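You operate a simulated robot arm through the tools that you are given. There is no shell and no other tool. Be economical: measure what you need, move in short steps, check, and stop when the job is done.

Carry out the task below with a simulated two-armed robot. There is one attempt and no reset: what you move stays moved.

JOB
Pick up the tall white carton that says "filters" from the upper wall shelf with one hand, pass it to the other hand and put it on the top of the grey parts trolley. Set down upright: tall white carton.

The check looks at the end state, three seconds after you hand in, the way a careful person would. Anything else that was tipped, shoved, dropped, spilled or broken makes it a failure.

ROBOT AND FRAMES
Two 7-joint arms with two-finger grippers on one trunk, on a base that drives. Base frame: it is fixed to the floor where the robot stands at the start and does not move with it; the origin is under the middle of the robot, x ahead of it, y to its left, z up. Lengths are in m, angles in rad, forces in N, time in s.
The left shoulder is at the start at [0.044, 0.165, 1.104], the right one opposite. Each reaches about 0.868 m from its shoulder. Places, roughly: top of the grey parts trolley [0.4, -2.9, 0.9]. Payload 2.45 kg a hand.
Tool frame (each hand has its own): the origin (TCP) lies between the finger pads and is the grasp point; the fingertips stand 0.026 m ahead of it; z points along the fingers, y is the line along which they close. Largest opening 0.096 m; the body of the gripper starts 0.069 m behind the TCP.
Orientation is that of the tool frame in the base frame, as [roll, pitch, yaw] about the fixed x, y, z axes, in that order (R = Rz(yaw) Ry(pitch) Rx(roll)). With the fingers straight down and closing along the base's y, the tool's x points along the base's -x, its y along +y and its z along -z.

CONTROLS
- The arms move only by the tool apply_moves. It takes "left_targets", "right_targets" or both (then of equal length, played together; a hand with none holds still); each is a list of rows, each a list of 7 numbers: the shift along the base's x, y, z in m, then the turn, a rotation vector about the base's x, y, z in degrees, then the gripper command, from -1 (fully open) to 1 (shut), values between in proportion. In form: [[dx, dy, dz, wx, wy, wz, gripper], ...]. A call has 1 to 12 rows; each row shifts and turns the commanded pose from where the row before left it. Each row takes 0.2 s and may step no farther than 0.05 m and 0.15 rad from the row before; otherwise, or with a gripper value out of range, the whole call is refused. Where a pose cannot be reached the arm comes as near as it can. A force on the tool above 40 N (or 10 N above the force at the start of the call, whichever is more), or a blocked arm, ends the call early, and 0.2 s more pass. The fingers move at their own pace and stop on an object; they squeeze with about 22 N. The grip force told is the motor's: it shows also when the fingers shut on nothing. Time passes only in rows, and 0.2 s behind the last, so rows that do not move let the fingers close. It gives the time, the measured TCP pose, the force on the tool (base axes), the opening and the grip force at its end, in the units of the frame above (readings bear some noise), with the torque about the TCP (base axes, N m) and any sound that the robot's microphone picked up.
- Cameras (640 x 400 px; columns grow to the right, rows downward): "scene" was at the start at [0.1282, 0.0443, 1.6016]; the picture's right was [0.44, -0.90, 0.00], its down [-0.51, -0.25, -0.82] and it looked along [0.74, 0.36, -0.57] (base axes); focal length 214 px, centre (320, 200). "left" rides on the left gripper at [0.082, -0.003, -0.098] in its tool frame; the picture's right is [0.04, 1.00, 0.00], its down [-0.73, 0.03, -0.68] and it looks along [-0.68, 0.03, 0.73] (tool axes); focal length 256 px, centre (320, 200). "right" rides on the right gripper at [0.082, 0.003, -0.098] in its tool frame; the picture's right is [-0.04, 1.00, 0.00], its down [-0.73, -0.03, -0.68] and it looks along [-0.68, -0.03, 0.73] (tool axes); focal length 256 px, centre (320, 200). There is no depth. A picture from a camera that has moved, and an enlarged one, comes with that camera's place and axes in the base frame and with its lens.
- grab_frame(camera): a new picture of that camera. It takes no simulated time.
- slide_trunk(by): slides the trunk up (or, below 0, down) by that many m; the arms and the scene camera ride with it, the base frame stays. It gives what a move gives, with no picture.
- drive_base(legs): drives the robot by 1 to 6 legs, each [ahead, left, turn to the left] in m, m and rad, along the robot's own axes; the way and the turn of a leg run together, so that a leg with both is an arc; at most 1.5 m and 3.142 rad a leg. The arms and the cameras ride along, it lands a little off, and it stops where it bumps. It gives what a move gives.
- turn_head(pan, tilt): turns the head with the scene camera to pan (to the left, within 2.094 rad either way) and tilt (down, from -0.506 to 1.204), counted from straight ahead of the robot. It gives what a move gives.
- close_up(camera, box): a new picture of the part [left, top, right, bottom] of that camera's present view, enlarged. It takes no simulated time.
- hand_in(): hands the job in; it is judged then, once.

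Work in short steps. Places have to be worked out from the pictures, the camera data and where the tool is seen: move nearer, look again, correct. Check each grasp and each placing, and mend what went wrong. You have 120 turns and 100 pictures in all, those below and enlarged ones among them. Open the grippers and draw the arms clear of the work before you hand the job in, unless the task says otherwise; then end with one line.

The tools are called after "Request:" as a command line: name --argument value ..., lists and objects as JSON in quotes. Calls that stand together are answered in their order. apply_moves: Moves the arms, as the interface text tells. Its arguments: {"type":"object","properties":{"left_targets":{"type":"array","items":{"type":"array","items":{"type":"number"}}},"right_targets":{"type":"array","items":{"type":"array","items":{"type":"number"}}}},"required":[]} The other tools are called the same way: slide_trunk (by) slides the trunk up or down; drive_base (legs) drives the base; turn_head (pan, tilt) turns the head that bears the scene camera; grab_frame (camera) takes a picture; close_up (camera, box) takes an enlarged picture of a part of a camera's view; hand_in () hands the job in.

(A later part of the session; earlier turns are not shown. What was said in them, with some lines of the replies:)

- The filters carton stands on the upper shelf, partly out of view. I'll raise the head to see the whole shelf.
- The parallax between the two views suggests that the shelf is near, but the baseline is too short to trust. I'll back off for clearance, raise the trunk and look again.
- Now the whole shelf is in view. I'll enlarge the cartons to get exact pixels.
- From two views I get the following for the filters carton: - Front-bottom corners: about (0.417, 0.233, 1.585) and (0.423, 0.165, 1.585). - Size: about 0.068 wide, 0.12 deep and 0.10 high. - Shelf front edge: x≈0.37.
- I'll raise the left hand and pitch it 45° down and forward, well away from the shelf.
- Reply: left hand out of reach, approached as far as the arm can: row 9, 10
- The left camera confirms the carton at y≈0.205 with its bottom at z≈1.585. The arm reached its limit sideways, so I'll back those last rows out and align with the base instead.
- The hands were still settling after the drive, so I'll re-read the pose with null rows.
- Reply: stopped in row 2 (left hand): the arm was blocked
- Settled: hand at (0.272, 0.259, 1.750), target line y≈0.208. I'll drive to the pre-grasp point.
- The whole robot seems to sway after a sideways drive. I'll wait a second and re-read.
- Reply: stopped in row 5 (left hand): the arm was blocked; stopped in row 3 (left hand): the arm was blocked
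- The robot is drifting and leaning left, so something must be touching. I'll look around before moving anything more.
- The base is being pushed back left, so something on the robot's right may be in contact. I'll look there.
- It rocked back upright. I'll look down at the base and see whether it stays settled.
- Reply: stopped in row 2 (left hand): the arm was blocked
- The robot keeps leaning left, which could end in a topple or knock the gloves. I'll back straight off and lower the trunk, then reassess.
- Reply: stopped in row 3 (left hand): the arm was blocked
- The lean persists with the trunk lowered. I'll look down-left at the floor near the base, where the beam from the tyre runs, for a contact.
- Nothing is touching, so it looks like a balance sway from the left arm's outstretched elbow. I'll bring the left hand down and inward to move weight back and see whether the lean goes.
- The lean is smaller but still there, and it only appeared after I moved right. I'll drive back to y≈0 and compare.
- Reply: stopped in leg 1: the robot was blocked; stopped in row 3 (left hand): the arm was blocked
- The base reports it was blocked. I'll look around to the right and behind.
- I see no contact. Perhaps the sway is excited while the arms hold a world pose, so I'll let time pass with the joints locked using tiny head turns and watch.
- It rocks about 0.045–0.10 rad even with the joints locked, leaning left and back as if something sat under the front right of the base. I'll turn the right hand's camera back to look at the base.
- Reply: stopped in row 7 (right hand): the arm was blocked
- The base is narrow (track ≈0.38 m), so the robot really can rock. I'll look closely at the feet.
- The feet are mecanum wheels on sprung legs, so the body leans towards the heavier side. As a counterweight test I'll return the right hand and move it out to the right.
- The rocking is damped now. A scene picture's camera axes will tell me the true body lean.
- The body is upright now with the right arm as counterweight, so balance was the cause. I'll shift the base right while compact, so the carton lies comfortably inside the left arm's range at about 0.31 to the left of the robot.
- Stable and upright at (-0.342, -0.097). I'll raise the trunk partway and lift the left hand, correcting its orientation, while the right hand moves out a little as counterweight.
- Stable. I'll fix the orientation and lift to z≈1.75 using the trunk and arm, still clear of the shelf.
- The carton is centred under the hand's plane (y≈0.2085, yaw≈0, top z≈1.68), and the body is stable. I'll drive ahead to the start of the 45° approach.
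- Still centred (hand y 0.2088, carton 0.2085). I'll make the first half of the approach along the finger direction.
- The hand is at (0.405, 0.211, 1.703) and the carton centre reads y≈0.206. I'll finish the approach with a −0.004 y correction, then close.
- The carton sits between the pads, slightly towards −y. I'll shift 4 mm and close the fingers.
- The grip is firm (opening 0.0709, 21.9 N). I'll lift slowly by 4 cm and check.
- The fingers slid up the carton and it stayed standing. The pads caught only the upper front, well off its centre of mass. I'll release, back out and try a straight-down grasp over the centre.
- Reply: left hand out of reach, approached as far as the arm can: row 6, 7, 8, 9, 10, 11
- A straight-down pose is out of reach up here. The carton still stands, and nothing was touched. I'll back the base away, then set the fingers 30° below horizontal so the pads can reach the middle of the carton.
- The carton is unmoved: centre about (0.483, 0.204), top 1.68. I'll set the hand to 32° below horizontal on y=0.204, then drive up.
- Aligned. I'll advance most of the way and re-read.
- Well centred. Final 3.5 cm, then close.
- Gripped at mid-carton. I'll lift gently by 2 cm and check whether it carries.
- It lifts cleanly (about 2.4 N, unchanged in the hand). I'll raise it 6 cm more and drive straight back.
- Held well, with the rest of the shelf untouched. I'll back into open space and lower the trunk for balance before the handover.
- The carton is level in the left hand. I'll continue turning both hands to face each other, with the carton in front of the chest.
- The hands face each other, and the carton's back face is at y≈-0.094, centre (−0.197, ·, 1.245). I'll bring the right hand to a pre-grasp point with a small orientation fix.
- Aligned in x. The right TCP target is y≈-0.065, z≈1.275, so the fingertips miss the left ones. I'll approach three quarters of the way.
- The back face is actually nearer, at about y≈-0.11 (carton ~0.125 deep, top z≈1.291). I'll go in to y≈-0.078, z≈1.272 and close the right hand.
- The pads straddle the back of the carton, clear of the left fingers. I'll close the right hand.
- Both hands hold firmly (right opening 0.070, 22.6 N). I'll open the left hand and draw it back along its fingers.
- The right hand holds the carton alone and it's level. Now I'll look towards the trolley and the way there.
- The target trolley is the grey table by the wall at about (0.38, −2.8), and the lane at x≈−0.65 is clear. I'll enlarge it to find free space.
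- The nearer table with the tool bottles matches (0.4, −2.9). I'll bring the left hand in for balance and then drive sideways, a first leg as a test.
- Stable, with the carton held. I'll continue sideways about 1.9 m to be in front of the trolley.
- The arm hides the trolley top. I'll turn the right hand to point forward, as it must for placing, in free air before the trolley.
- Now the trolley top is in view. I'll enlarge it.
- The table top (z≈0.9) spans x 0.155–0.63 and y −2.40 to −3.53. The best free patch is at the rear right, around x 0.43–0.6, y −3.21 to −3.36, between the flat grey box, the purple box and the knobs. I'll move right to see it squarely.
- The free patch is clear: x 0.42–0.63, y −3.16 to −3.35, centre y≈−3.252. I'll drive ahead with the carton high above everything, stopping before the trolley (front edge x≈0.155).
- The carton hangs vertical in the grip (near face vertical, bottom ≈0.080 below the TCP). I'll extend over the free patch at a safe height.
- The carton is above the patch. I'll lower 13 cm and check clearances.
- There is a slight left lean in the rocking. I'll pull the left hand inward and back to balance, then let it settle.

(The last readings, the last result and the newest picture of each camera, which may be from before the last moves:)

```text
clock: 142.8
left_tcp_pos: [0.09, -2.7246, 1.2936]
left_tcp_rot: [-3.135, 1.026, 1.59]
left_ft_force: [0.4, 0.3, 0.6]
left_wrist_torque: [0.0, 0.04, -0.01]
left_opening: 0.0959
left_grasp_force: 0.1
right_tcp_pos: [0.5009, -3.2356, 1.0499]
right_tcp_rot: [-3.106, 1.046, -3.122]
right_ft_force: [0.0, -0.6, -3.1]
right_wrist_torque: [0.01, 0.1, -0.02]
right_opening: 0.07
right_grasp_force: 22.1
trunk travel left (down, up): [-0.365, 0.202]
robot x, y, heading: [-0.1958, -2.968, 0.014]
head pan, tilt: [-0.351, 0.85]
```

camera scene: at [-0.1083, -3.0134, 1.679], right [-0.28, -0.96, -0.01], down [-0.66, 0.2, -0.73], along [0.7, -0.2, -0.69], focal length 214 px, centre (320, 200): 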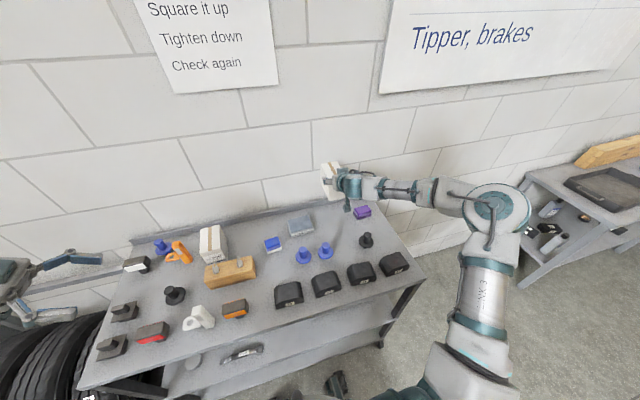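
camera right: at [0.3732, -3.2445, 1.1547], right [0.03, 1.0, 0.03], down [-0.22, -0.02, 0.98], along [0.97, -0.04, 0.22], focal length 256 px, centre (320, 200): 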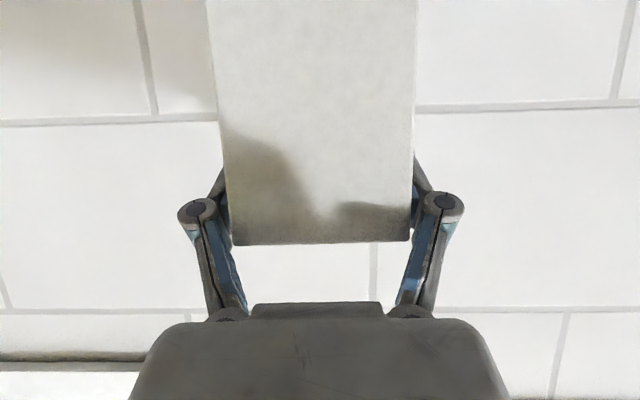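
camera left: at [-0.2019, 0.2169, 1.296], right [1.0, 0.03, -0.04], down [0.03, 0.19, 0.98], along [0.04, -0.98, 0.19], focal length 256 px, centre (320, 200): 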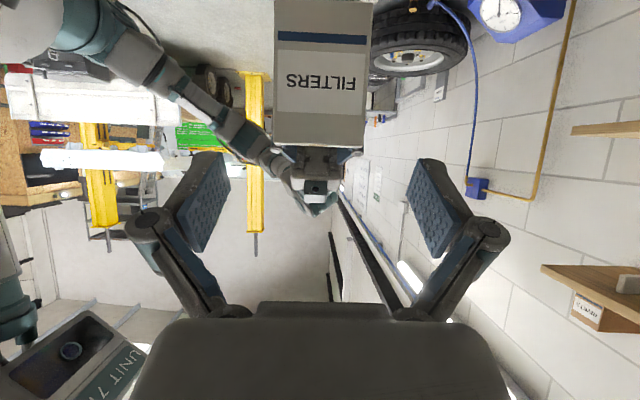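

Settled at y≈−3.2355 with about a 1° tilt. I'll correct it and lower to just above the surface.

Request:
apply_moves --right_targets '[[0, -0.004, -0.012, 0.25, 0, 0.15, 1], [0, -0.004, -0.012, 0.25, 0, 0.15, 1], [0, -0.004, -0.012, 0.25, 0, 0.15, 1], [0, -0.002, -0.012, 0.25, 0, 0.15, 1], [0, 0, 0, 0, 0, 0, 1]]'

Request:
close_up --camera "scene" --box '[240, 110, 440, 260]'

Request:
grab_frame --camera "right"

```text
clock: 144.0
left_tcp_pos: [0.0902, -2.7233, 1.2935]
left_tcp_rot: [-3.136, 1.029, 1.589]
left_ft_force: [-0.1, -0.4, 0.2]
left_wrist_torque: [-0.03, -0.01, -0.01]
left_opening: 0.0962
left_grasp_force: 0.0
right_tcp_pos: [0.4996, -3.2467, 1.003]
right_tcp_rot: [-3.14, 1.047, -3.139]
right_ft_force: [-0.5, 0.2, -1.6]
right_wrist_torque: [0.0, 0.07, 0.0]
right_opening: 0.0697
right_grasp_force: 21.8
trunk travel left (down, up): [-0.365, 0.202]
robot x, y, heading: [-0.1954, -2.9721, 0.015]
head pan, tilt: [-0.351, 0.85]
```

```text
2.67 times, centred on (340, 185) of scene
camera zoom: at [-0.1156, -2.996, 1.6714], right [-0.33, -0.94, 0.0], down [-0.71, 0.25, -0.66], along [0.62, -0.22, -0.75], focal length 572 px, centre (267, 240)
```

zoom: 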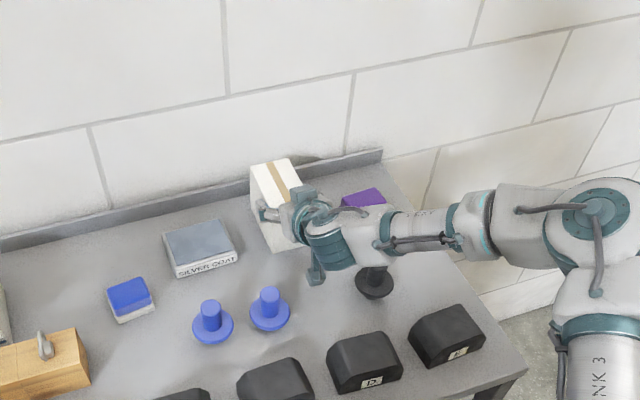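

```text
26 pictures are left
camera right: at [0.3726, -3.2427, 0.9813], right [0.02, 1.0, 0.03], down [-0.22, -0.03, 0.97], along [0.97, -0.02, 0.22], focal length 256 px, centre (320, 200)
```

right: 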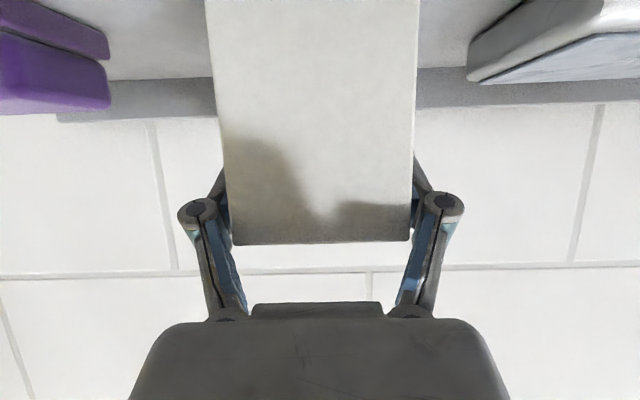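

Clear all round. I'll lower in 3 mm steps to contact.

Request:
apply_moves --right_targets '[[0, 0, -0.004, 0, 0, 0, 1], [0, 0, -0.004, 0, 0, 0, 1], [0, 0, -0.004, 0, 0, 0, 1], [0, 0, -0.003, 0, 0, 0, 1], [0, 0, -0.003, 0, 0, 0, 1]]'

```text
clock: 145.2
left_tcp_pos: [0.0875, -2.7208, 1.2931]
left_tcp_rot: [-3.138, 1.031, 1.588]
left_ft_force: [1.1, 0.1, -0.7]
left_wrist_torque: [-0.02, 0.0, -0.01]
left_opening: 0.0962
left_grasp_force: 0.0
right_tcp_pos: [0.4957, -3.2459, 0.9837]
right_tcp_rot: [-3.137, 1.046, -3.135]
right_ft_force: [-8.7, -0.1, 20.5]
right_wrist_torque: [0.33, -0.42, 0.18]
right_opening: 0.0701
right_grasp_force: 22.0
trunk travel left (down, up): [-0.365, 0.202]
robot x, y, heading: [-0.1961, -2.9683, 0.016]
head pan, tilt: [-0.351, 0.85]
```

Contact at z≈0.984 with 20 N. I'll ease up 3 mm to relieve it, then look before opening.

Request:
apply_moves --right_targets '[[0, 0, 0.0015, 0, 0, 0, 1], [0, 0, 0.0015, 0, 0, 0, 1], [0, 0, 0, 0, 0, 0, 1]]'

Request:
grab_frame --camera "right"

Request:
close_up --camera "scene" --box '[280, 130, 400, 220]'

```text
clock: 146.0
left_tcp_pos: [0.0901, -2.7241, 1.2936]
left_tcp_rot: [-3.135, 1.029, 1.59]
left_ft_force: [0.0, 0.8, -0.2]
left_wrist_torque: [0.0, -0.03, -0.02]
left_opening: 0.0963
left_grasp_force: 0.1
right_tcp_pos: [0.4985, -3.2474, 0.9852]
right_tcp_rot: [-3.139, 1.043, -3.139]
right_ft_force: [0.7, 0.3, -2.0]
right_wrist_torque: [0.0, 0.07, 0.01]
right_opening: 0.0697
right_grasp_force: 21.6
trunk travel left (down, up): [-0.365, 0.202]
robot x, y, heading: [-0.1989, -2.972, 0.012]
head pan, tilt: [-0.351, 0.85]
```

```text
25 pictures are left
camera right: at [0.3723, -3.2432, 0.9644], right [0.02, 1.0, 0.03], down [-0.22, -0.03, 0.98], along [0.98, -0.02, 0.22], focal length 256 px, centre (320, 200)
```

right: 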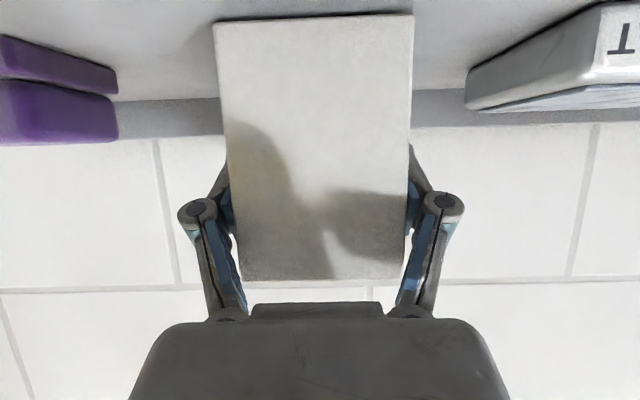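

```text
4.44 times, centred on (340, 175) of scene
camera zoom: at [-0.1148, -2.9968, 1.6712], right [-0.33, -0.94, 0.0], down [-0.71, 0.25, -0.66], along [0.62, -0.22, -0.75], focal length 953 px, centre (231, 311)
```

zoom: 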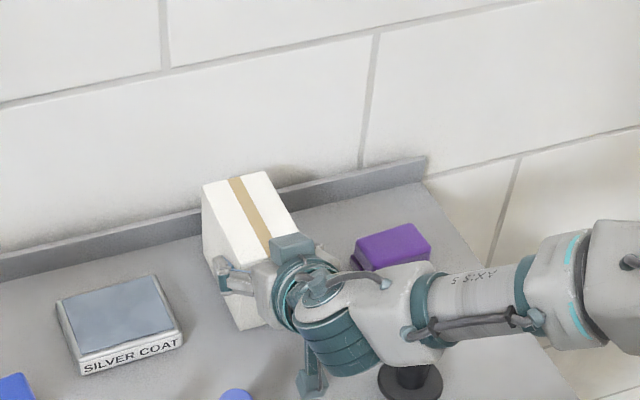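

The carton slid up about 17 mm in the grip on contact, so the real surface is z≈0.92. It is now upright, just touching. I'll lower 2 mm and open slowly.

Request:
apply_moves --right_targets '[[0, 0, -0.002, 0, 0, 0, 1], [0, 0, 0, 0, 0, 0, 0.4], [0, 0, 0, 0, 0, 0, 0.1], [0, 0, 0, 0, 0, 0, -0.3], [0, 0, 0, 0, 0, 0, -0.7], [0, 0, 0, 0, 0, 0, -1], [0, 0, 0, 0, 0, 0, -1]]'

Request:
grab_frame --camera "right"

Request:
close_up --camera "scene" --box '[280, 130, 400, 220]'

```text
clock: 147.6
left_tcp_pos: [0.0897, -2.722, 1.2939]
left_tcp_rot: [-3.138, 1.03, 1.59]
left_ft_force: [-0.2, 0.2, -1.1]
left_wrist_torque: [0.03, -0.01, 0.0]
left_opening: 0.096
left_grasp_force: 0.1
right_tcp_pos: [0.4994, -3.2459, 0.9845]
right_tcp_rot: [-3.138, 1.048, -3.136]
right_ft_force: [0.4, 0.3, 0.6]
right_wrist_torque: [0.01, -0.01, 0.01]
right_opening: 0.0963
right_grasp_force: 0.0
trunk travel left (down, up): [-0.365, 0.202]
robot x, y, heading: [-0.1966, -2.9684, 0.015]
head pan, tilt: [-0.351, 0.85]
```

```text
23 pictures are left
camera right: at [0.3721, -3.2422, 0.9642], right [0.02, 1.0, 0.03], down [-0.22, -0.03, 0.97], along [0.97, -0.02, 0.22], focal length 256 px, centre (320, 200)
```

right: 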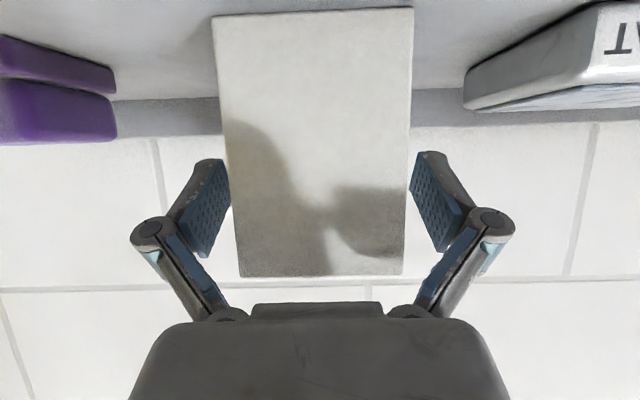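

```text
4.44 times, centred on (340, 175) of scene
camera zoom: at [-0.1161, -2.9955, 1.6714], right [-0.33, -0.94, 0.0], down [-0.71, 0.25, -0.66], along [0.62, -0.22, -0.75], focal length 953 px, centre (231, 311)
```

zoom: 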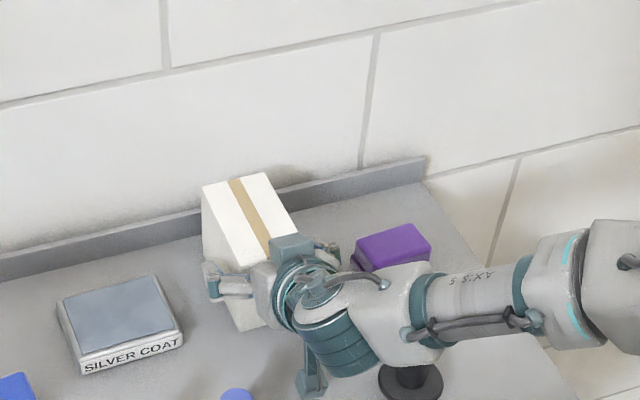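

Released; the carton stands upright. I'll withdraw the right hand back and up.

Request:
apply_moves --right_targets '[[-0.012, 0, 0.014, 0, 0, 0, -1], [-0.012, 0, 0.014, 0, 0, 0, -1], [-0.012, 0, 0.014, 0, 0, 0, -1], [-0.012, 0, 0.014, 0, 0, 0, -1], [-0.012, 0, 0.014, 0, 0, 0, -1], [-0.012, 0, 0.02, 0, 0, 0, -1], [-0.015, 0, 0.025, 0, 0, 0, -1], [-0.015, 0, 0.025, 0, 0, 0, -1], [-0.015, 0, 0.025, 0, 0, 0, -1], [-0.015, 0, 0.025, 0, 0, 0, -1]]'

Request:
drive_base --legs '[[-0.25, 0, 0], [-0.25, 0, 0]]'

Request:
turn_head --pan -0.15 --tilt 0.55

Request:
grab_frame --camera "scene"

Request:
close_up --camera "scene" --box '[200, 170, 440, 300]'

```text
clock: 149.8
left_tcp_pos: [0.0876, -2.7223, 1.2931]
left_tcp_rot: [-3.14, 1.028, 1.588]
left_ft_force: [0.5, -0.1, -0.6]
left_wrist_torque: [-0.03, -0.02, -0.01]
left_opening: 0.0959
left_grasp_force: 0.0
right_tcp_pos: [0.3645, -3.2472, 1.1747]
right_tcp_rot: [-3.139, 1.048, -3.137]
right_ft_force: [-0.9, 0.0, -0.6]
right_wrist_torque: [0.02, -0.01, 0.01]
right_opening: 0.0961
right_grasp_force: 0.0
trunk travel left (down, up): [-0.365, 0.202]
robot x, y, heading: [-0.1993, -2.9733, 0.016]
head pan, tilt: [-0.351, 0.85]
```

```text
clock: 153.0
left_tcp_pos: [-0.41, -2.7299, 1.2938]
left_tcp_rot: [-3.136, 1.029, 1.587]
left_ft_force: [0.0, 0.1, -0.2]
left_wrist_torque: [0.01, -0.02, 0.07]
left_opening: 0.0957
left_grasp_force: 0.1
right_tcp_pos: [-0.1323, -3.2558, 1.1749]
right_tcp_rot: [-3.141, 1.047, -3.14]
right_ft_force: [-0.4, -0.3, 0.8]
right_wrist_torque: [0.01, 0.0, 0.01]
right_opening: 0.0962
right_grasp_force: 0.2
trunk travel left (down, up): [-0.365, 0.202]
robot x, y, heading: [-0.695, -2.9813, 0.008]
head pan, tilt: [-0.351, 0.85]
```

```text
clock: 153.8
left_tcp_pos: [-0.4131, -2.7309, 1.2946]
left_tcp_rot: [3.14, 1.028, 1.582]
left_ft_force: [-1.1, -0.4, 0.7]
left_wrist_torque: [-0.01, 0.03, -0.02]
left_opening: 0.0956
left_grasp_force: 0.1
right_tcp_pos: [-0.1366, -3.2554, 1.1764]
right_tcp_rot: [-3.141, 1.051, -3.14]
right_ft_force: [0.1, 0.6, 0.2]
right_wrist_torque: [-0.01, -0.02, 0.04]
right_opening: 0.096
right_grasp_force: 0.0
trunk travel left (down, up): [-0.365, 0.202]
robot x, y, heading: [-0.6979, -2.9741, 0.008]
head pan, tilt: [-0.15, 0.55]
```

```text
21 pictures are left
camera scene: at [-0.6028, -2.9891, 1.6968], right [-0.14, -0.99, 0.0], down [-0.52, 0.07, -0.85], along [0.84, -0.12, -0.52], focal length 214 px, centre (320, 200)
```

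scene: 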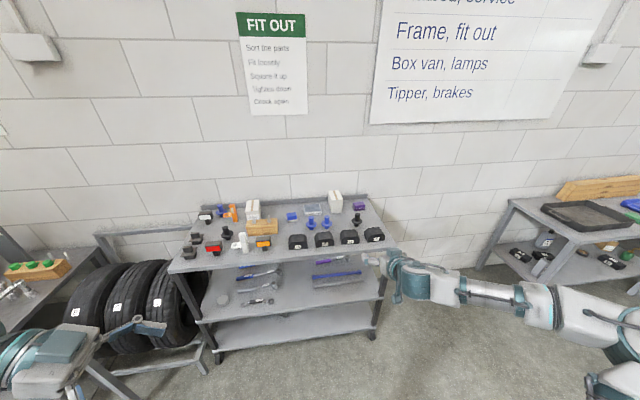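

```text
2.67 times, centred on (320, 235) of scene
camera zoom: at [-0.6028, -2.9891, 1.6968], right [-0.14, -0.99, 0.0], down [-0.52, 0.07, -0.85], along [0.84, -0.12, -0.52], focal length 572 px, centre (320, 107)
```

zoom: 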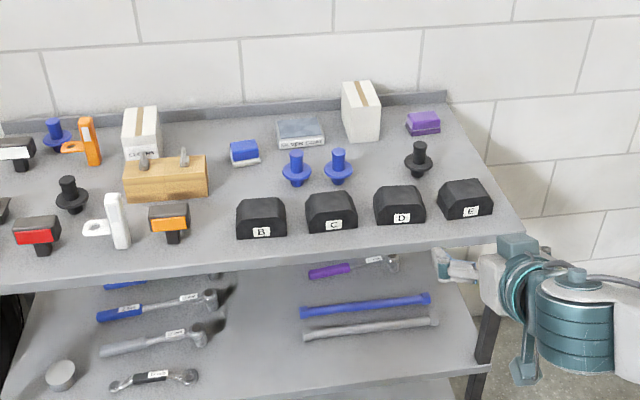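

The carton stands upright on the trolley, the other items on the trolley are where they were, and both grippers are open and clear. I'll hand in.

Request:
hand_in

```text
The job is handed in.
```

The tall white "filters" carton was taken off the upper shelf with the left hand, passed to the right hand and set upright on top of the grey parts trolley; nothing else was tipped or moved, as far as the pictures show.
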